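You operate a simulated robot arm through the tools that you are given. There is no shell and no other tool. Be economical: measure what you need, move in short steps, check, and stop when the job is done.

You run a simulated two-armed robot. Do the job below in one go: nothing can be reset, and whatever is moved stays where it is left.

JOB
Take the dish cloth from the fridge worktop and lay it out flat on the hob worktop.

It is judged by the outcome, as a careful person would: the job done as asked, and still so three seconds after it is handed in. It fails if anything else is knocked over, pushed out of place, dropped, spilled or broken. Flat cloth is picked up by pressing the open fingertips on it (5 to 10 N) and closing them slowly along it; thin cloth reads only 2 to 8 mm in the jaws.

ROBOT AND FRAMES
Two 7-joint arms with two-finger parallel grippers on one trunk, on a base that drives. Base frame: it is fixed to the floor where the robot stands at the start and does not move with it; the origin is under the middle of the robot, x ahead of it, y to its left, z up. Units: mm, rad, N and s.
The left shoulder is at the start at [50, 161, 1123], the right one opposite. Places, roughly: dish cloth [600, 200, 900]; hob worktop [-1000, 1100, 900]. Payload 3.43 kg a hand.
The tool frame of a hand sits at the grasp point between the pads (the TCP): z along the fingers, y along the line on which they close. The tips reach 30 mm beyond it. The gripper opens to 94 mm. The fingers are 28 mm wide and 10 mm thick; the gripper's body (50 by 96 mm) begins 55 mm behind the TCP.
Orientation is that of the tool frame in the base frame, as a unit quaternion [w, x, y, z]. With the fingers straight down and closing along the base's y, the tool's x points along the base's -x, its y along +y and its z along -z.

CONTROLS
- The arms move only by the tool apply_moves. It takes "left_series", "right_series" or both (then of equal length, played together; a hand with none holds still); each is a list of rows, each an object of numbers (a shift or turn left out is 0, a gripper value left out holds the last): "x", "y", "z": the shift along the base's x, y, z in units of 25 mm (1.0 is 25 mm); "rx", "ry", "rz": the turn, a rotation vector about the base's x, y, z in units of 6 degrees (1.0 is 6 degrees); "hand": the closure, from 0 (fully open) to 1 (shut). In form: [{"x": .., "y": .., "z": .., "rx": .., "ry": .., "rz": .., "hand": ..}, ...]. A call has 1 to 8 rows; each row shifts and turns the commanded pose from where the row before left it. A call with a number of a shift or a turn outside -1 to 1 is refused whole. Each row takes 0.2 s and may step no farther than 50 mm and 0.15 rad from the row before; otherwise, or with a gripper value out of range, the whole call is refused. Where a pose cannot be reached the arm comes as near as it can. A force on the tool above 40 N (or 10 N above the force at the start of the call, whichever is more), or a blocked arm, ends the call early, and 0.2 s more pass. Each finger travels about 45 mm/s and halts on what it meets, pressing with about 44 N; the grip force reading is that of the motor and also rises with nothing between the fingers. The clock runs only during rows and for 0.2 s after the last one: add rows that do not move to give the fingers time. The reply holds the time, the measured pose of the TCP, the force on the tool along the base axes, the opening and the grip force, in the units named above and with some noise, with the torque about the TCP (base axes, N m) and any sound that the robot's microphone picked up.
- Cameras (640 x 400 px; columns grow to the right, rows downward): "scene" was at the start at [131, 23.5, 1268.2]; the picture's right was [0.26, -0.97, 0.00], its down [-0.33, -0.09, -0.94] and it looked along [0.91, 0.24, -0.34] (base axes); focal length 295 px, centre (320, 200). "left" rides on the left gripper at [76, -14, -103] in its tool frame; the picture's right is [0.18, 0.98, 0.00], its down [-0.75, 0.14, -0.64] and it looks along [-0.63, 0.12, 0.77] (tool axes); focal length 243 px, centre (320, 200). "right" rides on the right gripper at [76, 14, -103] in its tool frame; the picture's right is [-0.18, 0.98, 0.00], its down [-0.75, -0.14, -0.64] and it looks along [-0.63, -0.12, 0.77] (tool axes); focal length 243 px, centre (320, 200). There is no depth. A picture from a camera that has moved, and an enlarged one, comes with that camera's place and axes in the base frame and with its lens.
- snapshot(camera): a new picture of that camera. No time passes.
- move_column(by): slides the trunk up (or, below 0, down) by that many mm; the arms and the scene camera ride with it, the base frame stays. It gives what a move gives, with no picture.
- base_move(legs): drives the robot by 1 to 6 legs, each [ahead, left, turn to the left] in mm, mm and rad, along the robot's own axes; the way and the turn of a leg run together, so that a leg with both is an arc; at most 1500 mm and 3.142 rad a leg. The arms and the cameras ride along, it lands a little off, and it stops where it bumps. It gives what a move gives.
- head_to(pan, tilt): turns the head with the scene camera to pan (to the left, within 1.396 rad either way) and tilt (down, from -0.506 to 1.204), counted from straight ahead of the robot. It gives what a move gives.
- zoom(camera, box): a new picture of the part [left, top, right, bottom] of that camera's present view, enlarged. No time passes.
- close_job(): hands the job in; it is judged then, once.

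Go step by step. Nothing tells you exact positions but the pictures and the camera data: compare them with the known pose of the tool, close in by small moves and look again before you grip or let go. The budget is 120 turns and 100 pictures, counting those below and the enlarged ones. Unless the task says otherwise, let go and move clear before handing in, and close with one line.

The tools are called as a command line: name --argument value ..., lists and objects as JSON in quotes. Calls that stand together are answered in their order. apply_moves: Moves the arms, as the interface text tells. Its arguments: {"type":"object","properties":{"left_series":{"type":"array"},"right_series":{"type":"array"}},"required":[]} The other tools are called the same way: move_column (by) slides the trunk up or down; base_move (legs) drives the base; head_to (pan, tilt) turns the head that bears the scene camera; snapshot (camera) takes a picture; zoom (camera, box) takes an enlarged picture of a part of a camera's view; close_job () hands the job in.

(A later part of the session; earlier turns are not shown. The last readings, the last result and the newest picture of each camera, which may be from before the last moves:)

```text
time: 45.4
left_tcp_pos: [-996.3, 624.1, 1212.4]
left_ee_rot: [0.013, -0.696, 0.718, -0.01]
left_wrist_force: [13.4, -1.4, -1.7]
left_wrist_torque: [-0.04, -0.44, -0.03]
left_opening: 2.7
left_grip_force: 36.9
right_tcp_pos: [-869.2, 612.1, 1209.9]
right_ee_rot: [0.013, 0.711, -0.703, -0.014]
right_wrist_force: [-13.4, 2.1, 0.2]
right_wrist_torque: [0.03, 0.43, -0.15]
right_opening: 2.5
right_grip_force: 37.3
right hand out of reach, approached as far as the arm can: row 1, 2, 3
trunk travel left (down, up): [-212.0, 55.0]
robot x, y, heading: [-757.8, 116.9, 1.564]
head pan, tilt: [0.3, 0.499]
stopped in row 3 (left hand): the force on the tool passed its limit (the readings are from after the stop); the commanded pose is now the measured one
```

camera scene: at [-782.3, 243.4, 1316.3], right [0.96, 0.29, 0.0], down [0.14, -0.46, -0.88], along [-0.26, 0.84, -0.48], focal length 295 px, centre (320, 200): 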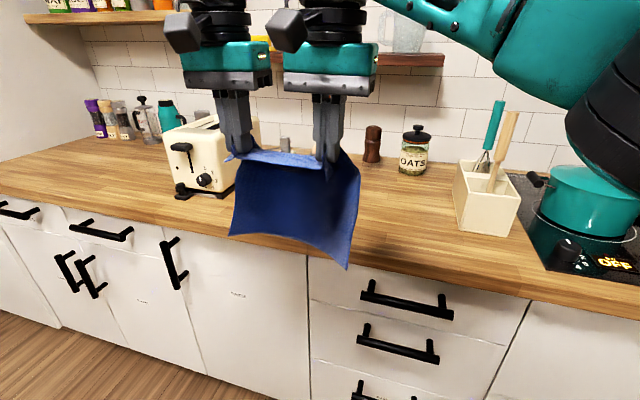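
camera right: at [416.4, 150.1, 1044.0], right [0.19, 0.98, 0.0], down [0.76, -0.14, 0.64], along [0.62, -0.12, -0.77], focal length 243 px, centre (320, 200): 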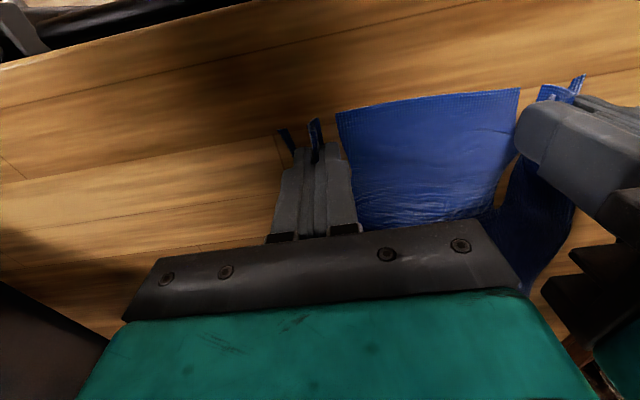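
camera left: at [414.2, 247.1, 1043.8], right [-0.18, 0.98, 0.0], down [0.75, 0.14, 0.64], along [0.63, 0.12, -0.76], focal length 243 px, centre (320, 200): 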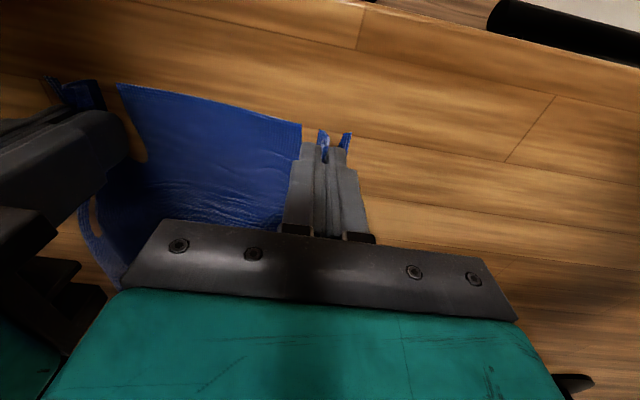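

The right hand hits its limit when crossing over. Reach should improve with the trunk raised and the hands lower and centred, so I'll set that up in front of the counter and test it.

apply_moves --left_series '[{"y": -0.8, "x": 0.2}, {"y": -0.7, "x": 0.2}, {"x": 0.2}, {"x": 0.4}, {"x": 0.4}]' --right_series '[{"y": -0.5, "x": 0.2}, {"y": -0.5, "x": 0.2}, {"x": 0.2}, {"x": 0.4}, {"x": 0.4}]'

move_column --by 54

apply_moves --left_series '[{"z": -0.9}, {"z": -0.9}, {"z": -0.9}, {"z": -0.9}, {"z": -0.9}, {"z": -0.9}, {"z": -0.9}, {"z": -0.9}]' --right_series '[{"z": -0.9}, {"z": -0.9}, {"z": -0.9}, {"z": -0.9}, {"z": -0.9}, {"z": -0.9}, {"z": -0.9}, {"z": -0.9}]'

```text
time: 46.6
left_tcp_pos: [-961.0, 588.8, 1212.2]
left_ee_rot: [0.012, -0.698, 0.716, -0.011]
left_wrist_force: [22.0, -0.7, -0.8]
left_wrist_torque: [-0.03, -0.67, 0.04]
left_opening: 2.7
left_grip_force: 37.1
right_tcp_pos: [-833.1, 588.8, 1210.4]
right_ee_rot: [0.013, 0.71, -0.704, -0.014]
right_wrist_force: [-21.7, 1.1, 0.5]
right_wrist_torque: [0.01, 0.67, -0.22]
right_opening: 2.6
right_grip_force: 37.5
trunk travel left (down, up): [-212.0, 55.0]
robot x, y, heading: [-756.8, 117.7, 1.565]
head pan, tilt: [0.3, 0.499]
```

```text
time: 47.5
left_tcp_pos: [-961.8, 587.1, 1266.6]
left_ee_rot: [0.012, -0.699, 0.715, -0.01]
left_wrist_force: [21.8, -0.4, -0.1]
left_wrist_torque: [0.0, -0.67, 0.04]
left_opening: 2.7
left_grip_force: 37.2
right_tcp_pos: [-832.2, 589.2, 1264.6]
right_ee_rot: [0.013, 0.71, -0.704, -0.014]
right_wrist_force: [-22.7, 1.1, 0.7]
right_wrist_torque: [-0.01, 0.67, -0.19]
right_opening: 2.5
right_grip_force: 37.2
trunk travel left (down, up): [-266.0, 1.0]
robot x, y, heading: [-756.4, 115.5, 1.565]
head pan, tilt: [0.3, 0.499]
```

```text
time: 49.4
left_tcp_pos: [-962.6, 588.6, 1086.0]
left_ee_rot: [0.011, -0.698, 0.716, -0.01]
left_wrist_force: [21.8, -0.4, -0.3]
left_wrist_torque: [-0.03, -0.67, 0.06]
left_opening: 2.4
left_grip_force: 36.9
right_tcp_pos: [-832.6, 588.3, 1083.2]
right_ee_rot: [0.013, 0.71, -0.704, -0.014]
right_wrist_force: [-21.5, 1.3, 0.5]
right_wrist_torque: [0.01, 0.7, -0.22]
right_opening: 2.9
right_grip_force: 37.7
trunk travel left (down, up): [-266.0, 1.0]
robot x, y, heading: [-757.4, 116.1, 1.566]
head pan, tilt: [0.3, 0.499]
```

apply_moves --left_series '[{"y": 0.6, "x": 0.1}, {"y": 0.6}, {"y": 0.6}, {"y": 0.6}, {"y": 0.6}, {"y": 0.6}]' --right_series '[{"y": 0.6}, {"y": 0.6}, {"y": 0.6}, {"y": 0.6}, {"y": 0.6}, {"y": 0.6}]'

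```text
time: 50.8
left_tcp_pos: [-969.7, 658.7, 1090.7]
left_ee_rot: [0.017, -0.697, 0.717, -0.012]
left_wrist_force: [34.0, 2.8, -2.0]
left_wrist_torque: [0.1, -1.06, 0.13]
left_opening: 2.6
left_grip_force: 37.3
left hand out of reach, approached as far as the arm can: row 5, 6
right_tcp_pos: [-838.3, 676.9, 1084.8]
right_ee_rot: [0.018, 0.713, -0.7, -0.015]
right_wrist_force: [-33.3, -2.8, 2.1]
right_wrist_torque: [-0.14, 1.09, -0.29]
right_opening: 2.6
right_grip_force: 37.1
trunk travel left (down, up): [-266.0, 1.0]
robot x, y, heading: [-756.3, 118.7, 1.57]
head pan, tilt: [0.3, 0.499]
```

Reach grows as the hands get lower. So I'll lay the cloth with its bottom edge near the counter front and move the hands forward as they descend. First I retract and raise the hands, ease the tension, and drive the base nearer the counter.

apply_moves --left_series '[{"y": -0.6, "x": 0.15}, {"y": -0.6}, {"y": -0.6, "z": 0.7}, {"y": -0.6, "z": 0.8}, {"y": -0.6, "z": 0.8}, {"y": -0.5, "z": 0.8}, {"z": 0.9}, {"z": 0.9}]' --right_series '[{"y": -0.9}, {"y": -0.8}, {"y": -0.7, "z": 0.8}, {"y": -0.7, "z": 0.8}, {"y": -0.6, "z": 0.8}, {"y": -0.5, "z": 0.8}, {"z": 0.9}, {"z": 1.0}]'

head_to --pan 0 --tilt 1.1

snapshot --camera "scene"

```text
time: 52.5
left_tcp_pos: [-966.4, 569.7, 1214.2]
left_ee_rot: [0.016, -0.697, 0.716, -0.011]
left_wrist_force: [34.3, -1.0, -1.2]
left_wrist_torque: [0.04, -1.04, 0.06]
left_opening: 2.8
left_grip_force: 37.0
right_tcp_pos: [-835.4, 572.7, 1212.1]
right_ee_rot: [0.015, 0.711, -0.703, -0.018]
right_wrist_force: [-33.9, 0.2, 1.0]
right_wrist_torque: [0.01, 1.05, -0.29]
right_opening: 2.9
right_grip_force: 37.7
trunk travel left (down, up): [-266.0, 1.0]
robot x, y, heading: [-756.5, 117.9, 1.572]
head pan, tilt: [0.3, 0.499]
```

```text
time: 53.5
left_tcp_pos: [-966.2, 571.7, 1213.1]
left_ee_rot: [0.015, -0.698, 0.716, -0.012]
left_wrist_force: [33.7, -1.3, -1.5]
left_wrist_torque: [-0.06, -1.06, 0.11]
left_opening: 2.6
left_grip_force: 37.3
right_tcp_pos: [-834.5, 571.9, 1211.1]
right_ee_rot: [0.015, 0.71, -0.704, -0.018]
right_wrist_force: [-34.2, 0.9, -0.3]
right_wrist_torque: [0.02, 1.04, -0.27]
right_opening: 3.0
right_grip_force: 37.4
trunk travel left (down, up): [-266.0, 1.0]
robot x, y, heading: [-757.0, 116.7, 1.567]
head pan, tilt: [0.0, 1.1]
```

```text
73 pictures are left
camera scene: at [-755.4, 219.6, 1322.6], right [1.0, 0.0, 0.0], down [0.0, -0.89, -0.45], along [0.0, 0.45, -0.89], focal length 295 px, centre (320, 200)
```

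scene: 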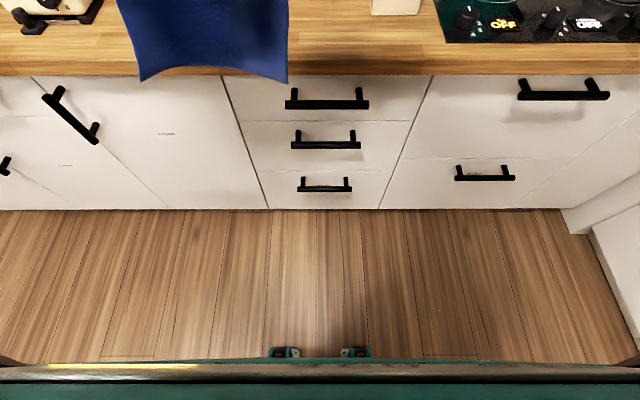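

The base front is only about 100 mm ahead of its axis and the counter edge is at y ≈ 720, so I can drive much closer. I ease the tension, strafe left to keep the right elbow off the utensil box, and drive in.

apply_moves --left_series '[{"x": 0.1}, {}]'

base_move --legs '[[0, 93, 0], [200, 0, 0]]'

head_to --pan -0.3 --tilt 0.6

snapshot --camera "scene"

```text
time: 54.1
left_tcp_pos: [-964.1, 570.9, 1212.7]
left_ee_rot: [0.013, -0.698, 0.716, -0.012]
left_wrist_force: [29.6, -0.8, -0.5]
left_wrist_torque: [-0.01, -0.88, 0.07]
left_opening: 2.8
left_grip_force: 37.6
right_tcp_pos: [-833.3, 574.0, 1211.0]
right_ee_rot: [0.014, 0.711, -0.703, -0.016]
right_wrist_force: [-29.3, 0.0, 0.1]
right_wrist_torque: [0.02, 0.86, -0.24]
right_opening: 2.9
right_grip_force: 37.1
trunk travel left (down, up): [-266.0, 1.0]
robot x, y, heading: [-753.1, 119.1, 1.569]
head pan, tilt: [0.0, 1.1]
```

```text
time: 56.5
left_tcp_pos: [-1058.7, 768.6, 1213.4]
left_ee_rot: [0.014, -0.699, 0.715, -0.011]
left_wrist_force: [29.2, 0.6, 0.3]
left_wrist_torque: [-0.02, -0.91, 0.03]
left_opening: 2.9
left_grip_force: 36.7
right_tcp_pos: [-928.5, 772.1, 1211.5]
right_ee_rot: [0.015, 0.712, -0.702, -0.016]
right_wrist_force: [-28.7, 0.9, 1.1]
right_wrist_torque: [-0.02, 0.9, -0.25]
right_opening: 2.6
right_grip_force: 37.0
trunk travel left (down, up): [-266.0, 1.0]
robot x, y, heading: [-854.2, 317.0, 1.569]
head pan, tilt: [0.0, 1.1]
```

```text
time: 57.4
left_tcp_pos: [-1057.8, 767.8, 1214.1]
left_ee_rot: [0.016, -0.698, 0.716, -0.011]
left_wrist_force: [18.0, -0.4, -0.1]
left_wrist_torque: [0.0, -0.52, 0.01]
left_opening: 2.6
left_grip_force: 36.7
right_tcp_pos: [-928.8, 772.8, 1211.8]
right_ee_rot: [0.014, 0.712, -0.701, -0.018]
right_wrist_force: [-17.1, 0.5, 0.7]
right_wrist_torque: [0.01, 0.53, -0.14]
right_opening: 2.5
right_grip_force: 36.8
trunk travel left (down, up): [-266.0, 1.0]
robot x, y, heading: [-851.4, 313.4, 1.571]
head pan, tilt: [-0.3, 0.6]
```

```text
72 pictures are left
camera scene: at [-822.6, 439.5, 1361.1], right [0.96, -0.3, 0.0], down [-0.17, -0.54, -0.82], along [0.24, 0.79, -0.57], focal length 295 px, centre (320, 200)
```

scene: 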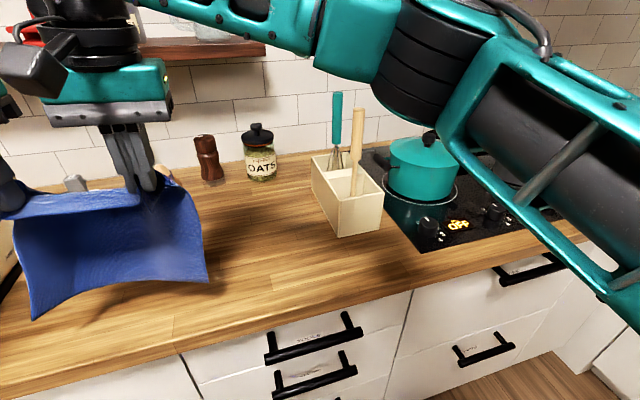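

The right elbow sits near (−591, 758, 1300) and could pass close to the utensils, so I shift the target left by 80 mm. I'll touch the cloth's bottom edge down far back while the hands are high, then retreat with the base while lowering.

base_move --legs '[[0, 85, 0], [80, 0, 0]]'

snapshot --camera "scene"

head_to --pan 0.5 --tilt 0.6

snapshot --camera "scene"

```text
time: 59.1
left_tcp_pos: [-1141.7, 848.5, 1212.6]
left_ee_rot: [0.015, -0.699, 0.715, -0.012]
left_wrist_force: [19.1, 0.0, -0.8]
left_wrist_torque: [-0.02, -0.61, 0.01]
left_opening: 2.3
left_grip_force: 37.3
right_tcp_pos: [-1013.8, 851.7, 1211.5]
right_ee_rot: [0.015, 0.711, -0.703, -0.018]
right_wrist_force: [-18.3, 0.2, 0.2]
right_wrist_torque: [-0.02, 0.59, -0.18]
right_opening: 2.6
right_grip_force: 37.6
trunk travel left (down, up): [-266.0, 1.0]
robot x, y, heading: [-931.3, 392.0, 1.574]
head pan, tilt: [-0.3, 0.6]
```

```text
71 pictures are left
camera scene: at [-907.1, 519.8, 1361.1], right [0.95, -0.3, 0.0], down [-0.17, -0.54, -0.82], along [0.24, 0.79, -0.57], focal length 295 px, centre (320, 200)
```

scene: 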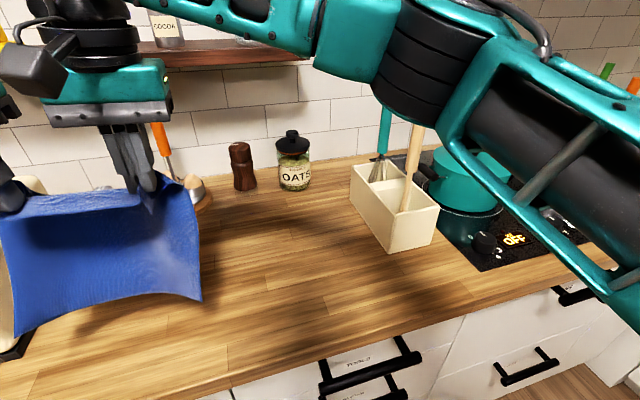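

```text
time: 60.3
left_tcp_pos: [-1142.1, 847.6, 1213.3]
left_ee_rot: [0.015, -0.699, 0.715, -0.013]
left_wrist_force: [13.0, 0.7, 0.0]
left_wrist_torque: [-0.02, -0.43, -0.01]
left_opening: 2.5
left_grip_force: 37.2
right_tcp_pos: [-1014.5, 851.2, 1211.4]
right_ee_rot: [0.015, 0.712, -0.702, -0.02]
right_wrist_force: [-13.0, 0.1, 0.2]
right_wrist_torque: [0.02, 0.43, -0.13]
right_opening: 2.6
right_grip_force: 37.4
trunk travel left (down, up): [-266.0, 1.0]
robot x, y, heading: [-931.9, 398.5, 1.573]
head pan, tilt: [0.499, 0.6]
```

```text
70 pictures are left
camera scene: at [-975.6, 512.2, 1361.2], right [0.88, 0.48, 0.0], down [0.27, -0.5, -0.83], along [-0.39, 0.73, -0.56], focal length 295 px, centre (320, 200)
```

scene: 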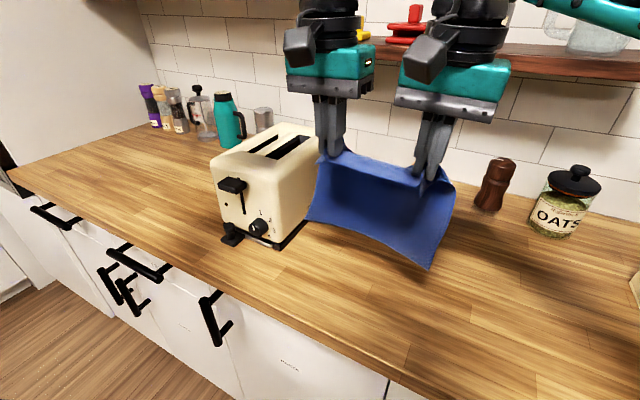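

The toaster's right side is at x ≈ −1275, so there's some room to its right. To keep the right elbow off the utensils, I shift the base left 65 mm with the hands 50 mm right relative to it, then move forward 80 mm.

apply_moves --left_series '[{"x": 0.5}, {"x": 0.5}, {"x": 0.5}, {"x": 0.5}]' --right_series '[{"x": 0.5}, {"x": 0.5}, {"x": 0.5}, {"x": 0.5}]'

base_move --legs '[[0, 65, 0]]'

head_to --pan -0.5 --tilt 0.5

snapshot --camera "scene"

```text
time: 61.3
left_tcp_pos: [-1091.8, 849.0, 1211.9]
left_ee_rot: [0.014, -0.699, 0.715, -0.012]
left_wrist_force: [14.0, -0.6, 0.4]
left_wrist_torque: [-0.02, -0.42, 0.02]
left_opening: 2.5
left_grip_force: 37.3
right_tcp_pos: [-964.1, 850.9, 1211.7]
right_ee_rot: [0.016, 0.712, -0.702, -0.019]
right_wrist_force: [-14.4, 0.7, -0.3]
right_wrist_torque: [0.01, 0.45, -0.13]
right_opening: 2.8
right_grip_force: 37.2
trunk travel left (down, up): [-266.0, 1.0]
robot x, y, heading: [-931.3, 396.5, 1.571]
head pan, tilt: [0.499, 0.6]
```

```text
time: 62.2
left_tcp_pos: [-1158.3, 847.5, 1213.2]
left_ee_rot: [0.015, -0.699, 0.715, -0.013]
left_wrist_force: [13.9, -1.2, -0.2]
left_wrist_torque: [-0.02, -0.5, 0.03]
left_opening: 2.7
left_grip_force: 37.4
right_tcp_pos: [-1031.4, 852.0, 1211.1]
right_ee_rot: [0.015, 0.712, -0.702, -0.019]
right_wrist_force: [-15.3, -0.2, -0.4]
right_wrist_torque: [0.01, 0.42, -0.14]
right_opening: 2.3
right_grip_force: 37.7
trunk travel left (down, up): [-266.0, 1.0]
robot x, y, heading: [-999.3, 395.3, 1.569]
head pan, tilt: [0.499, 0.6]
```

```text
time: 63.5
left_tcp_pos: [-1156.6, 848.4, 1214.0]
left_ee_rot: [0.015, -0.698, 0.715, -0.013]
left_wrist_force: [11.0, -0.9, -0.3]
left_wrist_torque: [-0.01, -0.33, -0.01]
left_opening: 2.6
left_grip_force: 37.4
right_tcp_pos: [-1028.5, 851.8, 1211.2]
right_ee_rot: [0.016, 0.712, -0.702, -0.02]
right_wrist_force: [-11.1, 0.2, 0.4]
right_wrist_torque: [-0.01, 0.32, -0.08]
right_opening: 2.8
right_grip_force: 37.4
trunk travel left (down, up): [-266.0, 1.0]
robot x, y, heading: [-1002.4, 398.7, 1.573]
head pan, tilt: [-0.499, 0.499]
```

```text
69 pictures are left
camera scene: at [-954.2, 514.5, 1370.3], right [0.88, -0.48, 0.0], down [-0.23, -0.42, -0.88], along [0.42, 0.77, -0.48], focal length 295 px, centre (320, 200)
```

scene: 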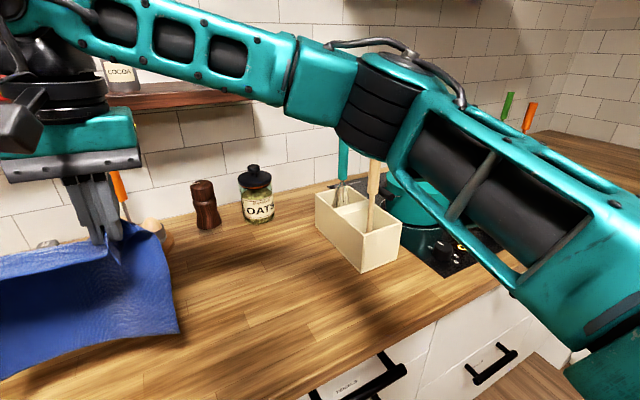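

The elbow is now clear at x ≈ −705, left of the box. I drive forward 80 mm and then lower until the bottom edge touches.

base_move --legs '[[80, 0, 0]]'

apply_moves --left_series '[{"z": -0.4}, {"z": -0.4}, {"z": -0.4}]' --right_series '[{"z": -0.4}, {"z": -0.4}, {"z": -0.4}]'

snapshot --camera "scene"

head_to --pan 0.2 --tilt 0.7

snapshot --camera "scene"

```text
time: 64.6
left_tcp_pos: [-1169.2, 913.8, 1212.8]
left_ee_rot: [0.016, -0.701, 0.713, -0.013]
left_wrist_force: [3.7, -0.8, 1.0]
left_wrist_torque: [0.01, -0.14, -0.04]
left_opening: 2.5
left_grip_force: 36.9
right_tcp_pos: [-1043.4, 918.5, 1211.0]
right_ee_rot: [0.018, 0.714, -0.699, -0.021]
right_wrist_force: [-3.4, -0.8, -0.2]
right_wrist_torque: [-0.02, 0.09, -0.09]
right_opening: 2.8
right_grip_force: 36.9
trunk travel left (down, up): [-266.0, 1.0]
robot x, y, heading: [-1003.3, 463.5, 1.582]
head pan, tilt: [-0.499, 0.499]
stopped in leg 1: the robot was blocked; the commanded pose is now the measured one
```

```text
time: 65.4
left_tcp_pos: [-1169.4, 915.4, 1183.1]
left_ee_rot: [0.015, -0.702, 0.712, -0.013]
left_wrist_force: [6.6, 0.0, -0.5]
left_wrist_torque: [0.0, -0.17, -0.02]
left_opening: 2.5
left_grip_force: 37.6
right_tcp_pos: [-1043.4, 919.4, 1180.0]
right_ee_rot: [0.017, 0.715, -0.698, -0.02]
right_wrist_force: [-5.3, 0.5, 0.1]
right_wrist_torque: [-0.01, 0.19, -0.09]
right_opening: 2.4
right_grip_force: 37.0
trunk travel left (down, up): [-266.0, 1.0]
robot x, y, heading: [-1007.6, 462.2, 1.578]
head pan, tilt: [-0.499, 0.499]
```

```text
68 pictures are left
camera scene: at [-964.5, 582.9, 1370.3], right [0.88, -0.47, 0.0], down [-0.23, -0.42, -0.88], along [0.41, 0.77, -0.48], focal length 295 px, centre (320, 200)
```

scene: 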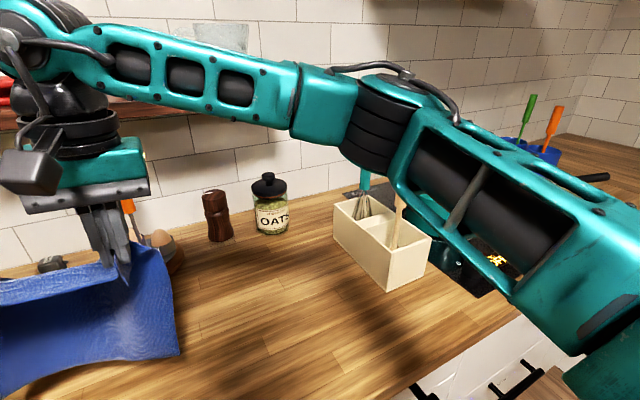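

```text
time: 66.5
left_tcp_pos: [-1168.0, 914.6, 1183.4]
left_ee_rot: [0.015, -0.701, 0.713, -0.013]
left_wrist_force: [6.4, -0.5, -0.5]
left_wrist_torque: [-0.01, -0.24, 0.0]
left_opening: 2.1
left_grip_force: 36.5
right_tcp_pos: [-1043.3, 920.5, 1181.5]
right_ee_rot: [0.017, 0.714, -0.699, -0.021]
right_wrist_force: [-7.5, -0.1, 0.3]
right_wrist_torque: [0.01, 0.24, -0.1]
right_opening: 2.5
right_grip_force: 37.2
trunk travel left (down, up): [-266.0, 1.0]
robot x, y, heading: [-1006.7, 465.6, 1.579]
head pan, tilt: [0.201, 0.7]
```

```text
67 pictures are left
camera scene: at [-1024.9, 585.5, 1352.6], right [0.98, 0.21, 0.0], down [0.13, -0.63, -0.77], along [-0.16, 0.75, -0.64], focal length 295 px, centre (320, 200)
```

scene: 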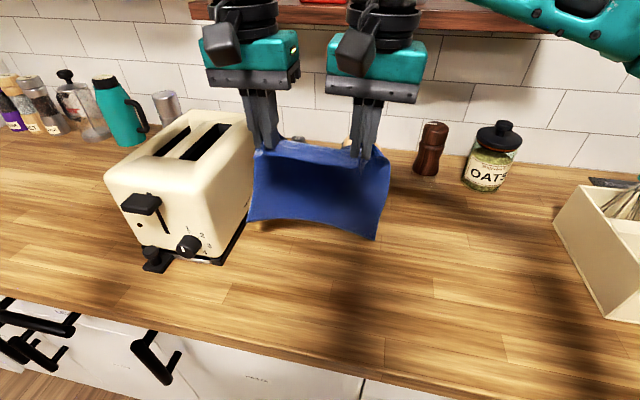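

The base bumped the cabinet front, so the forward limit is about y = 463. The cloth's bottom edge is at y ≈ 940, z ≈ 980. I need about 60 mm more forward, so I move the arms forward while lowering.

apply_moves --left_series '[{"z": -0.3, "y": 0.3}, {"z": -0.3, "y": 0.4}, {"z": -0.3, "y": 0.4}, {"z": -0.3, "y": 0.4}, {"y": 0.4}, {"y": 0.4}]' --right_series '[{"z": -0.3, "y": 0.3}, {"z": -0.3, "y": 0.4}, {"z": -0.3, "y": 0.4}, {"z": -0.3, "y": 0.4}, {"y": 0.4}, {"y": 0.4}]'

snapshot --camera "scene"

```text
time: 67.9
left_tcp_pos: [-1172.3, 966.6, 1152.9]
left_ee_rot: [0.017, -0.701, 0.713, -0.014]
left_wrist_force: [15.4, 0.6, -0.3]
left_wrist_torque: [0.03, -0.48, 0.07]
left_opening: 2.5
left_grip_force: 37.3
left hand out of reach, approached as far as the arm can: row 6
right_tcp_pos: [-1043.7, 976.0, 1151.5]
right_ee_rot: [0.018, 0.715, -0.698, -0.022]
right_wrist_force: [-16.6, -0.1, 0.7]
right_wrist_torque: [-0.04, 0.44, -0.18]
right_opening: 2.6
right_grip_force: 36.9
trunk travel left (down, up): [-266.0, 1.0]
robot x, y, heading: [-1009.9, 463.9, 1.579]
head pan, tilt: [0.201, 0.7]
```

```text
66 pictures are left
camera scene: at [-1025.1, 585.5, 1352.6], right [0.98, 0.21, 0.0], down [0.13, -0.63, -0.76], along [-0.16, 0.75, -0.64], focal length 295 px, centre (320, 200)
```

scene: 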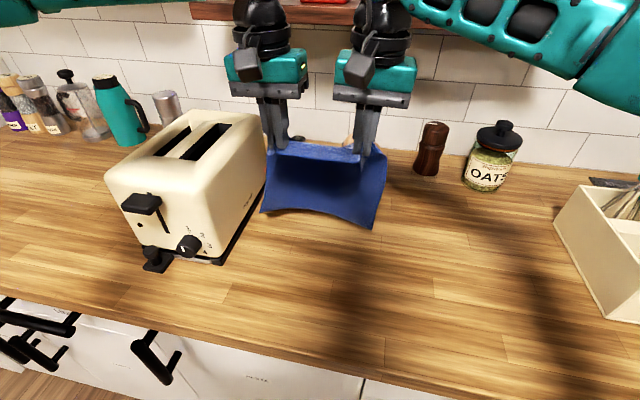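

Hands are at y ≈ 970 and the cloth's left corner is near the toaster, so I back the base off a touch and strafe 35 mm right. Then I lower to touch.

base_move --legs '[[-10, 0, -0.008], [0, -35, 0]]'

apply_moves --left_series '[{"z": -0.4}, {"z": -0.4}, {"z": -0.3}, {}]' --right_series '[{"z": -0.4, "y": -0.1}, {"z": -0.4, "y": -0.1}, {"z": -0.3}, {}]'

snapshot --camera "scene"

```text
time: 69.2
left_tcp_pos: [-1150.9, 953.7, 1153.7]
left_ee_rot: [0.021, -0.699, 0.714, -0.015]
left_wrist_force: [3.2, 0.8, -0.5]
left_wrist_torque: [0.01, -0.1, -0.02]
left_opening: 2.7
left_grip_force: 37.1
right_tcp_pos: [-1024.3, 963.6, 1152.1]
right_ee_rot: [0.02, 0.715, -0.698, -0.024]
right_wrist_force: [-3.5, 0.4, 0.4]
right_wrist_torque: [0.0, 0.09, -0.07]
right_opening: 2.3
right_grip_force: 36.9
trunk travel left (down, up): [-266.0, 1.0]
robot x, y, heading: [-985.4, 449.9, 1.581]
head pan, tilt: [0.201, 0.7]
stopped in leg 2: the robot was blocked; the commanded pose is now the measured one
```

```text
time: 70.2
left_tcp_pos: [-1151.4, 953.8, 1126.0]
left_ee_rot: [0.019, -0.699, 0.715, -0.014]
left_wrist_force: [8.6, -0.1, 0.0]
left_wrist_torque: [0.01, -0.21, -0.01]
left_opening: 2.4
left_grip_force: 37.1
right_tcp_pos: [-1024.3, 960.2, 1123.5]
right_ee_rot: [0.019, 0.715, -0.699, -0.023]
right_wrist_force: [-7.7, -0.1, -0.7]
right_wrist_torque: [0.0, 0.25, -0.09]
right_opening: 2.5
right_grip_force: 36.8
trunk travel left (down, up): [-266.0, 1.0]
robot x, y, heading: [-989.6, 452.4, 1.584]
head pan, tilt: [0.201, 0.7]
```

```text
65 pictures are left
camera scene: at [-1004.1, 573.6, 1352.6], right [0.98, 0.21, 0.0], down [0.13, -0.63, -0.77], along [-0.16, 0.75, -0.64], focal length 295 px, centre (320, 200)
```

scene: 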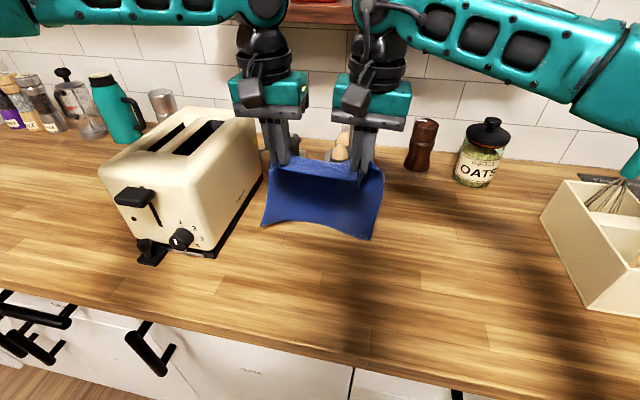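

The strafe was blocked, so I need to check whether the right arm is touching the utensils.

head_to --pan -0.5 --tilt 0.6

snapshot --camera "scene"

```text
time: 71.2
left_tcp_pos: [-1151.4, 953.8, 1126.2]
left_ee_rot: [0.02, -0.699, 0.715, -0.014]
left_wrist_force: [9.0, 0.3, 0.3]
left_wrist_torque: [-0.02, -0.31, 0.04]
left_opening: 2.6
left_grip_force: 37.3
right_tcp_pos: [-1023.6, 959.9, 1123.9]
right_ee_rot: [0.02, 0.715, -0.698, -0.024]
right_wrist_force: [-9.5, 0.8, -0.2]
right_wrist_torque: [0.0, 0.3, -0.13]
right_opening: 2.3
right_grip_force: 37.5
trunk travel left (down, up): [-266.0, 1.0]
robot x, y, heading: [-988.7, 452.2, 1.583]
head pan, tilt: [-0.499, 0.6]
```

```text
64 pictures are left
camera scene: at [-944.9, 568.6, 1361.2], right [0.88, -0.47, 0.0], down [-0.27, -0.5, -0.82], along [0.39, 0.73, -0.57], focal length 295 px, centre (320, 200)
```

scene: 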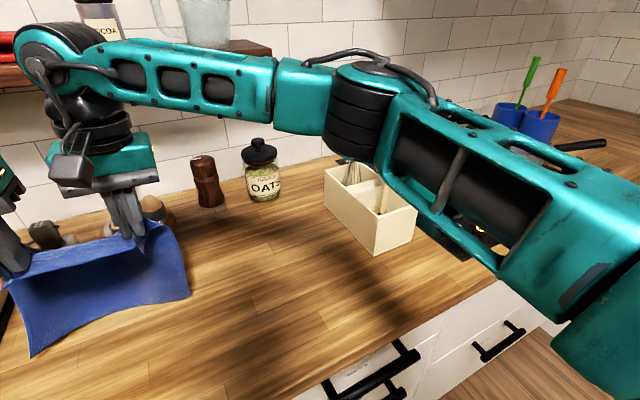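

The elbow is right at the utensils, though the box itself hasn't moved: its corner is still at (−631, 911). I strafe back left to get clear.

base_move --legs '[[0, 25, -0.01]]'

head_to --pan -0.5 --tilt 0.5

zoom --camera "scene" --box '[280, 100, 500, 280]'

snapshot --camera "right"

snapshot --camera "left"

```text
time: 72.0
left_tcp_pos: [-1171.8, 956.6, 1124.6]
left_ee_rot: [0.02, -0.696, 0.717, -0.015]
left_wrist_force: [10.1, 0.0, -0.8]
left_wrist_torque: [0.0, -0.29, 0.03]
left_opening: 2.6
left_grip_force: 37.2
right_tcp_pos: [-1043.5, 959.3, 1125.2]
right_ee_rot: [0.019, 0.711, -0.703, -0.023]
right_wrist_force: [-10.8, 0.1, 0.3]
right_wrist_torque: [-0.01, 0.26, -0.09]
right_opening: 2.4
right_grip_force: 38.1
trunk travel left (down, up): [-266.0, 1.0]
robot x, y, heading: [-1011.2, 453.9, 1.567]
head pan, tilt: [-0.499, 0.6]
```

```text
time: 72.7
left_tcp_pos: [-1169.1, 954.3, 1125.6]
left_ee_rot: [0.02, -0.696, 0.718, -0.014]
left_wrist_force: [5.7, 0.3, -0.3]
left_wrist_torque: [0.0, -0.18, -0.01]
left_opening: 2.3
left_grip_force: 37.3
right_tcp_pos: [-1043.7, 960.6, 1124.1]
right_ee_rot: [0.02, 0.711, -0.702, -0.023]
right_wrist_force: [-5.0, -0.4, 0.1]
right_wrist_torque: [0.0, 0.17, -0.06]
right_opening: 2.3
right_grip_force: 36.8
trunk travel left (down, up): [-266.0, 1.0]
robot x, y, heading: [-1011.1, 452.7, 1.571]
head pan, tilt: [-0.499, 0.499]
```

```text
2.22 times, centred on (390, 190) of scene
camera zoom: at [-966.9, 570.3, 1370.2], right [0.88, -0.48, 0.0], down [-0.23, -0.42, -0.88], along [0.42, 0.77, -0.48], focal length 656 px, centre (164, 222)
```

zoom: 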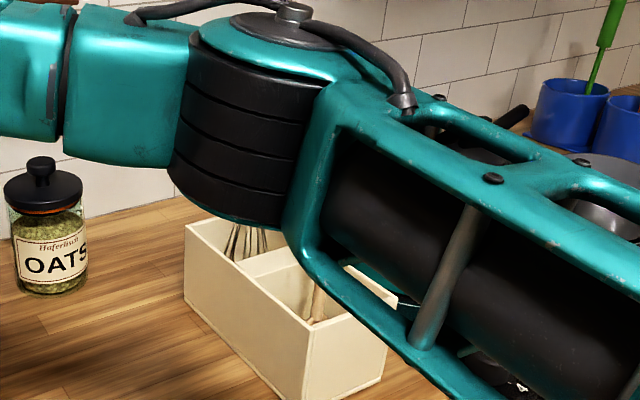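

```text
62 pictures are left
camera right: at [-1051.1, 882.5, 1226.1], right [-0.98, 0.17, 0.06], down [0.17, 0.75, 0.64], along [0.06, 0.64, -0.77], focal length 243 px, centre (320, 200)
```

right: 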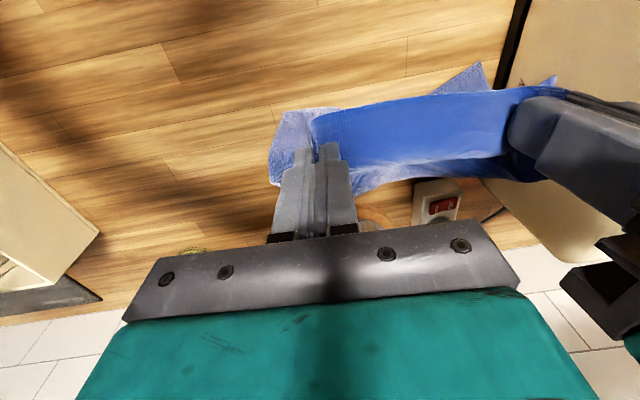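

```text
61 pictures are left
camera left: at [-1162.7, 877.9, 1227.8], right [-0.99, -0.15, -0.05], down [-0.15, 0.75, 0.64], along [-0.06, 0.64, -0.77], focal length 243 px, centre (320, 200)
```

left: 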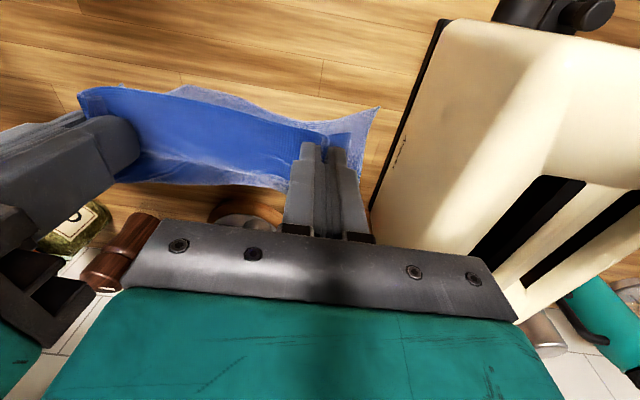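

The toaster is about 45 mm clear and the cloth bottom should be near contact. I check it from the front.

head_to --pan 0.1 --tilt 0.75

zoom --camera "scene" --box '[150, 60, 470, 260]'

```text
time: 73.7
left_tcp_pos: [-1170.3, 954.9, 1125.4]
left_ee_rot: [0.02, -0.696, 0.718, -0.015]
left_wrist_force: [7.9, -0.7, -0.6]
left_wrist_torque: [0.0, -0.24, -0.01]
left_opening: 2.6
left_grip_force: 37.5
right_tcp_pos: [-1043.2, 960.3, 1124.3]
right_ee_rot: [0.019, 0.711, -0.702, -0.023]
right_wrist_force: [-8.4, 0.2, 0.4]
right_wrist_torque: [0.01, 0.22, -0.11]
right_opening: 2.2
right_grip_force: 36.8
trunk travel left (down, up): [-266.0, 1.0]
robot x, y, heading: [-1008.9, 452.3, 1.568]
head pan, tilt: [0.099, 0.75]
```

```text
2.00 times, centred on (310, 160) of scene
camera zoom: at [-1018.8, 573.0, 1348.3], right [1.0, 0.1, 0.0], down [0.07, -0.68, -0.73], along [-0.07, 0.73, -0.68], focal length 590 px, centre (340, 280)
```

zoom: 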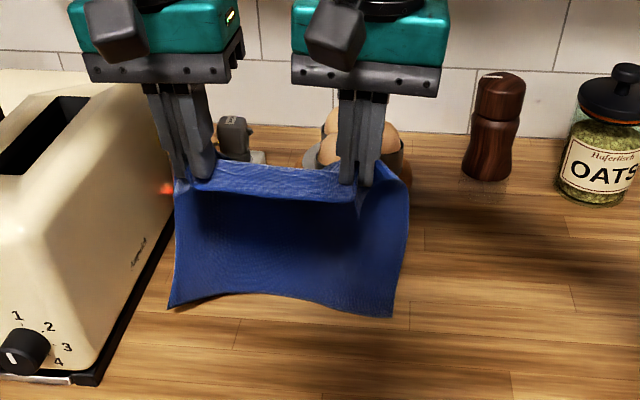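

The bottom edge is just about touching at y ≈ 980. I nudge forward a bit more for margin, then begin retreating.

apply_moves --left_series '[{"y": 0.4}, {"y": 0.4}, {"z": -0.3}, {"z": -0.2}]' --right_series '[{"y": 0.4}, {"y": 0.3}, {"z": -0.3}, {"z": -0.2}]'

base_move --legs '[[-50, 0, 0]]'

snapshot --camera "scene"

```text
time: 74.7
left_tcp_pos: [-1178.9, 964.6, 1114.8]
left_ee_rot: [0.025, -0.695, 0.719, -0.016]
left_wrist_force: [29.6, 1.8, -1.2]
left_wrist_torque: [0.04, -0.93, 0.12]
left_opening: 2.8
left_grip_force: 37.4
left hand out of reach, approached as far as the arm can: row 1, 2
right_tcp_pos: [-1045.7, 976.2, 1111.8]
right_ee_rot: [0.022, 0.713, -0.7, -0.027]
right_wrist_force: [-30.3, -2.4, -0.4]
right_wrist_torque: [-0.07, 0.94, -0.24]
right_opening: 2.5
right_grip_force: 37.5
trunk travel left (down, up): [-266.0, 1.0]
robot x, y, heading: [-1009.3, 451.1, 1.566]
head pan, tilt: [0.099, 0.75]
```

```text
time: 75.6
left_tcp_pos: [-1179.3, 913.8, 1114.7]
left_ee_rot: [0.025, -0.695, 0.718, -0.017]
left_wrist_force: [30.6, 1.1, 0.5]
left_wrist_torque: [0.09, -0.97, 0.1]
left_opening: 2.6
left_grip_force: 36.9
right_tcp_pos: [-1045.4, 925.9, 1112.8]
right_ee_rot: [0.021, 0.713, -0.7, -0.027]
right_wrist_force: [-30.6, -2.4, 0.7]
right_wrist_torque: [-0.04, 1.01, -0.27]
right_opening: 2.5
right_grip_force: 37.0
trunk travel left (down, up): [-266.0, 1.0]
robot x, y, heading: [-1010.1, 402.0, 1.568]
head pan, tilt: [0.099, 0.75]
```

```text
59 pictures are left
camera scene: at [-1018.9, 521.9, 1348.5], right [1.0, 0.1, 0.0], down [0.07, -0.68, -0.73], along [-0.07, 0.73, -0.68], focal length 295 px, centre (320, 200)
```

scene: 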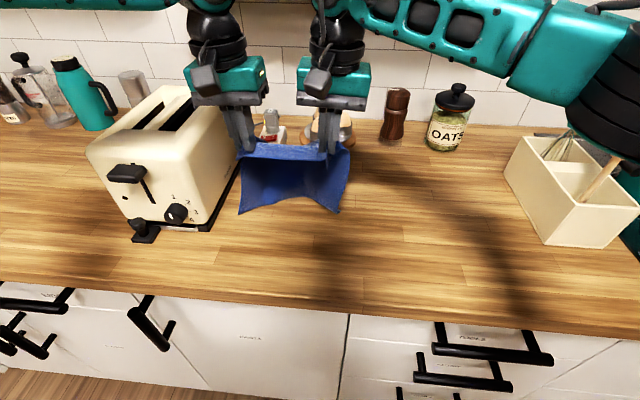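

The bottom edge slid rather than stuck. I'll go back forward, then lower while retreating slightly so that a good strip trails forward and anchors itself.

apply_moves --left_series '[{"z": 0.6, "x": 0.1}, {"z": 0.6, "x": 0.1}]' --right_series '[{"z": 0.6, "y": -0.2}, {"z": 0.6, "y": -0.2}]'

base_move --legs '[[54, 0, 0]]'

apply_moves --left_series '[{"z": -0.6}, {"z": -0.6}, {"z": -0.5, "y": -0.1}, {"z": -0.5, "y": -0.2}, {"z": -0.5, "y": -0.2}, {"z": -0.5, "y": -0.3}, {"z": -0.5, "y": -0.3}]' --right_series '[{"z": -0.6}, {"z": -0.6}, {"z": -0.5, "y": -0.1}, {"z": -0.5, "y": -0.2}, {"z": -0.5, "y": -0.2}, {"z": -0.5, "y": -0.3}, {"z": -0.5, "y": -0.3}]'

snapshot --camera "scene"

```text
time: 76.2
left_tcp_pos: [-1174.3, 912.7, 1145.1]
left_ee_rot: [0.027, -0.696, 0.718, -0.017]
left_wrist_force: [6.0, -0.6, -0.4]
left_wrist_torque: [-0.01, -0.22, -0.03]
left_opening: 2.6
left_grip_force: 36.8
right_tcp_pos: [-1046.4, 915.6, 1142.2]
right_ee_rot: [0.022, 0.713, -0.7, -0.027]
right_wrist_force: [-6.7, -0.6, -0.4]
right_wrist_torque: [0.03, 0.17, -0.08]
right_opening: 2.5
right_grip_force: 37.1
trunk travel left (down, up): [-266.0, 1.0]
robot x, y, heading: [-1013.4, 401.1, 1.569]
head pan, tilt: [0.099, 0.75]
```

```text
time: 77.2
left_tcp_pos: [-1174.8, 968.7, 1145.2]
left_ee_rot: [0.026, -0.695, 0.718, -0.018]
left_wrist_force: [7.5, 0.8, -0.7]
left_wrist_torque: [-0.02, -0.21, 0.03]
left_opening: 2.7
left_grip_force: 37.0
right_tcp_pos: [-1045.7, 971.8, 1142.4]
right_ee_rot: [0.023, 0.713, -0.701, -0.026]
right_wrist_force: [-8.4, 0.5, -0.1]
right_wrist_torque: [0.0, 0.21, -0.08]
right_opening: 2.9
right_grip_force: 37.3
trunk travel left (down, up): [-266.0, 1.0]
robot x, y, heading: [-1014.7, 454.4, 1.564]
head pan, tilt: [0.099, 0.75]
```

```text
time: 78.8
left_tcp_pos: [-1174.3, 941.5, 1052.4]
left_ee_rot: [0.028, -0.695, 0.718, -0.016]
left_wrist_force: [6.3, -0.2, 0.2]
left_wrist_torque: [0.01, -0.17, 0.0]
left_opening: 2.3
left_grip_force: 37.5
right_tcp_pos: [-1045.9, 942.8, 1050.1]
right_ee_rot: [0.023, 0.713, -0.7, -0.028]
right_wrist_force: [-5.6, 0.3, 0.6]
right_wrist_torque: [0.03, 0.2, -0.1]
right_opening: 2.4
right_grip_force: 37.4
trunk travel left (down, up): [-266.0, 1.0]
robot x, y, heading: [-1010.6, 452.6, 1.572]
head pan, tilt: [0.099, 0.75]
```

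```text
58 pictures are left
camera scene: at [-1018.8, 577.1, 1348.3], right [1.0, 0.1, 0.0], down [0.07, -0.68, -0.73], along [-0.07, 0.73, -0.68], focal length 295 px, centre (320, 200)
```

scene: 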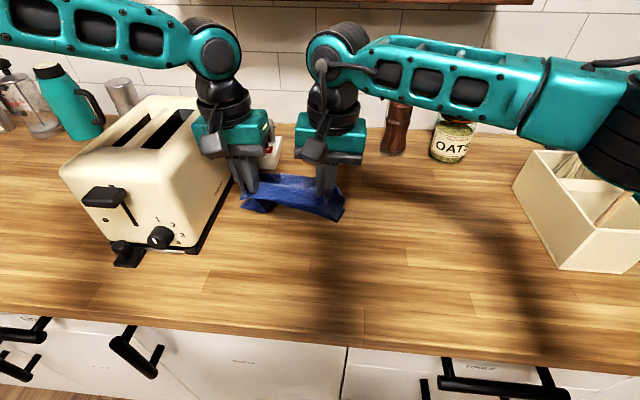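

Most of the cloth seems to be behind the hands now, trailing forward. I check with the hand cameras.

snapshot --camera "right"

zoom --camera "scene" --box '[180, 120, 420, 270]'

```text
57 pictures are left
camera right: at [-1053.2, 865.4, 1151.6], right [-0.98, 0.17, 0.07], down [0.17, 0.75, 0.64], along [0.05, 0.64, -0.77], focal length 243 px, centre (320, 200)
```

right: 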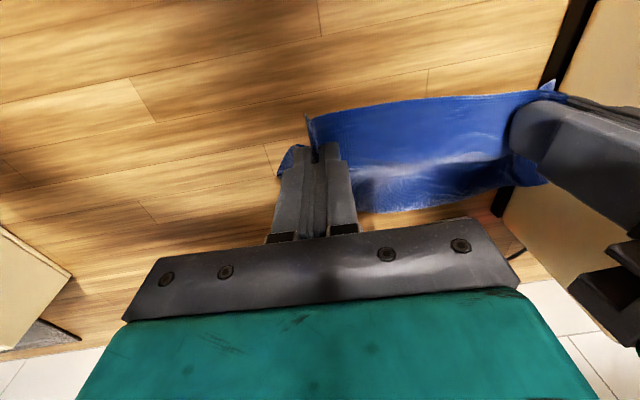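

```text
2.67 times, centred on (300, 195) of scene
camera zoom: at [-1018.8, 577.1, 1348.3], right [1.0, 0.1, 0.0], down [0.07, -0.68, -0.73], along [-0.07, 0.73, -0.68], focal length 787 px, centre (373, 213)
```

zoom: 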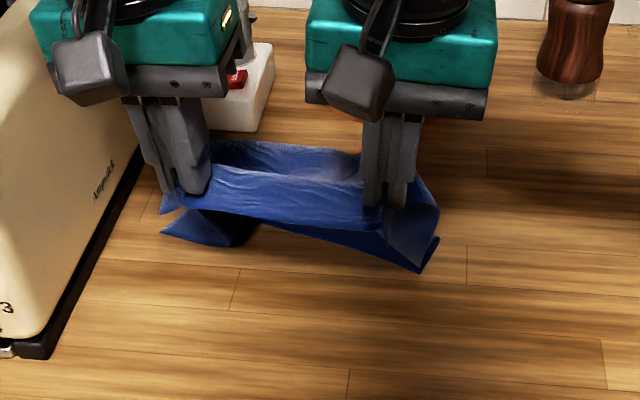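

The bottom edge curls toward the robot, so laying with the hands moving forward is the natural way. I check elbow clearance at this lower height first.

head_to --pan -0.6 --tilt 0.6

snapshot --camera "scene"

```text
time: 79.8
left_tcp_pos: [-1174.4, 940.2, 1052.2]
left_ee_rot: [0.028, -0.695, 0.718, -0.018]
left_wrist_force: [6.6, 0.2, -0.1]
left_wrist_torque: [-0.01, -0.17, -0.02]
left_opening: 2.6
left_grip_force: 37.4
right_tcp_pos: [-1046.8, 942.8, 1050.1]
right_ee_rot: [0.023, 0.713, -0.7, -0.027]
right_wrist_force: [-6.5, 0.6, 0.4]
right_wrist_torque: [-0.01, 0.21, -0.12]
right_opening: 2.2
right_grip_force: 37.7
trunk travel left (down, up): [-266.0, 1.0]
robot x, y, heading: [-1011.9, 456.4, 1.571]
head pan, tilt: [-0.6, 0.6]
```

```text
55 pictures are left
camera scene: at [-960.8, 567.5, 1361.2], right [0.82, -0.57, 0.0], down [-0.32, -0.47, -0.82], along [0.47, 0.68, -0.57], focal length 295 px, centre (320, 200)
```

scene: 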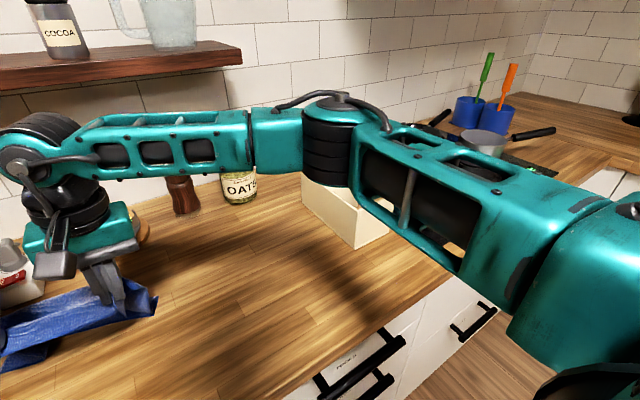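

The elbow is left of the box with clearance, so the forward lay is feasible here. I raise the cloth and retreat so that its bottom edge starts near the counter front.

apply_moves --left_series '[{"z": 0.8, "y": -0.1}, {"z": 0.8, "y": -0.1}, {"z": 0.8, "y": -0.1}, {"z": 0.8}, {"z": 0.8}, {}]' --right_series '[{"z": 0.8, "y": -0.1}, {"z": 0.8, "y": -0.1}, {"z": 0.8, "y": -0.1}, {"z": 0.8}, {"z": 0.8}, {}]'

base_move --legs '[[-178, 0, 0]]'

head_to --pan 0.1 --tilt 0.9

snapshot --camera "scene"

```text
time: 81.2
left_tcp_pos: [-1175.1, 932.7, 1152.6]
left_ee_rot: [0.027, -0.695, 0.718, -0.018]
left_wrist_force: [10.5, -0.6, -0.7]
left_wrist_torque: [0.04, -0.3, 0.04]
left_opening: 2.4
left_grip_force: 37.7
right_tcp_pos: [-1045.7, 935.0, 1151.2]
right_ee_rot: [0.023, 0.712, -0.701, -0.027]
right_wrist_force: [-10.9, 0.3, 0.2]
right_wrist_torque: [0.0, 0.31, -0.07]
right_opening: 2.4
right_grip_force: 37.0
trunk travel left (down, up): [-266.0, 1.0]
robot x, y, heading: [-1012.5, 459.6, 1.57]
head pan, tilt: [-0.6, 0.6]
```

```text
time: 82.7
left_tcp_pos: [-1176.3, 756.1, 1152.7]
left_ee_rot: [0.027, -0.695, 0.718, -0.017]
left_wrist_force: [11.0, 0.2, 1.2]
left_wrist_torque: [-0.01, -0.34, 0.03]
left_opening: 2.5
left_grip_force: 37.0
right_tcp_pos: [-1046.5, 760.0, 1151.5]
right_ee_rot: [0.021, 0.713, -0.7, -0.028]
right_wrist_force: [-10.6, 0.3, 0.9]
right_wrist_torque: [0.05, 0.33, -0.12]
right_opening: 2.6
right_grip_force: 38.0
trunk travel left (down, up): [-266.0, 1.0]
robot x, y, heading: [-1011.2, 280.7, 1.568]
head pan, tilt: [-0.6, 0.6]
```

```text
time: 83.8
left_tcp_pos: [-1176.6, 755.8, 1152.8]
left_ee_rot: [0.028, -0.695, 0.718, -0.018]
left_wrist_force: [7.9, -0.5, 0.2]
left_wrist_torque: [-0.02, -0.25, 0.04]
left_opening: 2.6
left_grip_force: 37.3
right_tcp_pos: [-1048.1, 759.8, 1150.4]
right_ee_rot: [0.023, 0.714, -0.699, -0.027]
right_wrist_force: [-8.4, 0.3, 0.4]
right_wrist_torque: [0.01, 0.22, -0.11]
right_opening: 2.6
right_grip_force: 37.0
trunk travel left (down, up): [-266.0, 1.0]
robot x, y, heading: [-1016.2, 280.6, 1.565]
head pan, tilt: [0.099, 0.901]
```

```text
54 pictures are left
camera scene: at [-1018.4, 394.2, 1336.4], right [1.0, 0.1, 0.0], down [0.08, -0.78, -0.62], along [-0.06, 0.62, -0.78], focal length 295 px, centre (320, 200)
```

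scene: 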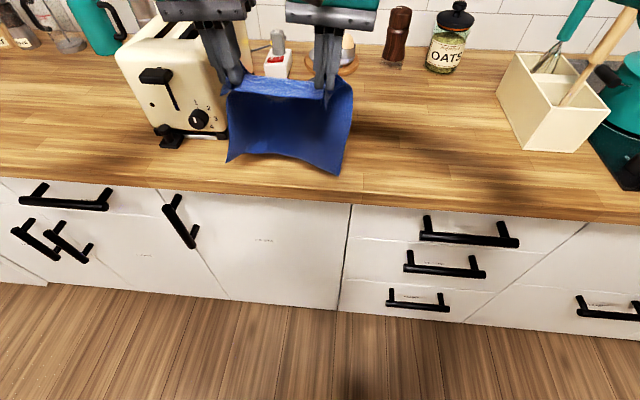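

The cloth bottom is about touching height at y ≈ 800. I go back 45 mm more, then lower while moving forward so it trails toward the robot.

base_move --legs '[[-45, 0, 0]]'

apply_moves --left_series '[{"z": -0.4}, {"z": -0.3, "y": 0.2}, {"z": -0.2, "y": 0.4}, {"z": -0.2, "y": 0.4}]' --right_series '[{"z": -0.4}, {"z": -0.3, "y": 0.2}, {"z": -0.2, "y": 0.4}, {"z": -0.2, "y": 0.4}]'

base_move --legs '[[50, 0, 0]]'

snapshot --camera "scene"

```text
time: 84.7
left_tcp_pos: [-1175.4, 711.5, 1152.7]
left_ee_rot: [0.027, -0.696, 0.718, -0.017]
left_wrist_force: [9.0, -0.2, -0.4]
left_wrist_torque: [-0.01, -0.26, 0.0]
left_opening: 2.4
left_grip_force: 37.5
right_tcp_pos: [-1046.2, 713.7, 1150.5]
right_ee_rot: [0.022, 0.713, -0.7, -0.027]
right_wrist_force: [-9.9, -0.4, -0.1]
right_wrist_torque: [0.02, 0.26, -0.1]
right_opening: 2.3
right_grip_force: 37.0
trunk travel left (down, up): [-266.0, 1.0]
robot x, y, heading: [-1012.9, 235.2, 1.57]
head pan, tilt: [0.099, 0.901]
```

```text
time: 85.7
left_tcp_pos: [-1176.1, 737.6, 1126.1]
left_ee_rot: [0.029, -0.695, 0.718, -0.018]
left_wrist_force: [7.2, -0.1, -0.1]
left_wrist_torque: [-0.01, -0.23, -0.01]
left_opening: 2.6
left_grip_force: 37.2
right_tcp_pos: [-1047.2, 739.0, 1121.5]
right_ee_rot: [0.023, 0.713, -0.7, -0.027]
right_wrist_force: [-6.7, 1.0, 0.9]
right_wrist_torque: [-0.02, 0.2, -0.08]
right_opening: 2.4
right_grip_force: 37.3
trunk travel left (down, up): [-266.0, 1.0]
robot x, y, heading: [-1012.5, 237.3, 1.573]
head pan, tilt: [0.099, 0.901]
```

```text
time: 86.6
left_tcp_pos: [-1175.5, 788.5, 1124.8]
left_ee_rot: [0.028, -0.695, 0.718, -0.019]
left_wrist_force: [8.8, -0.3, -1.5]
left_wrist_torque: [-0.01, -0.25, 0.02]
left_opening: 2.5
left_grip_force: 36.5
right_tcp_pos: [-1047.5, 791.6, 1122.6]
right_ee_rot: [0.023, 0.714, -0.699, -0.027]
right_wrist_force: [-7.3, -0.7, -0.1]
right_wrist_torque: [-0.07, 0.24, -0.1]
right_opening: 2.5
right_grip_force: 37.2
trunk travel left (down, up): [-266.0, 1.0]
robot x, y, heading: [-1010.5, 284.5, 1.571]
head pan, tilt: [0.099, 0.901]
```

```text
53 pictures are left
camera scene: at [-1018.6, 401.1, 1336.3], right [1.0, 0.1, 0.0], down [0.08, -0.78, -0.62], along [-0.06, 0.62, -0.78], focal length 295 px, centre (320, 200)
```

scene: 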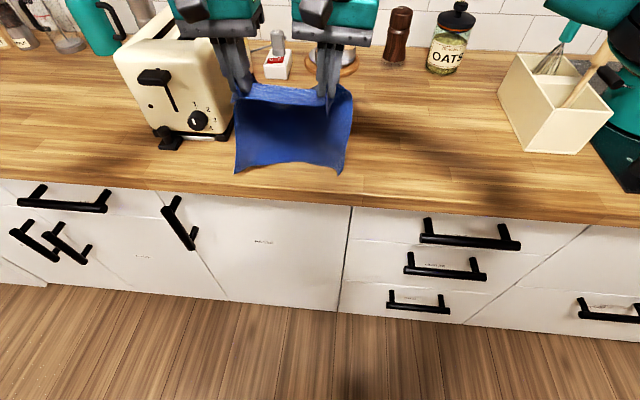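

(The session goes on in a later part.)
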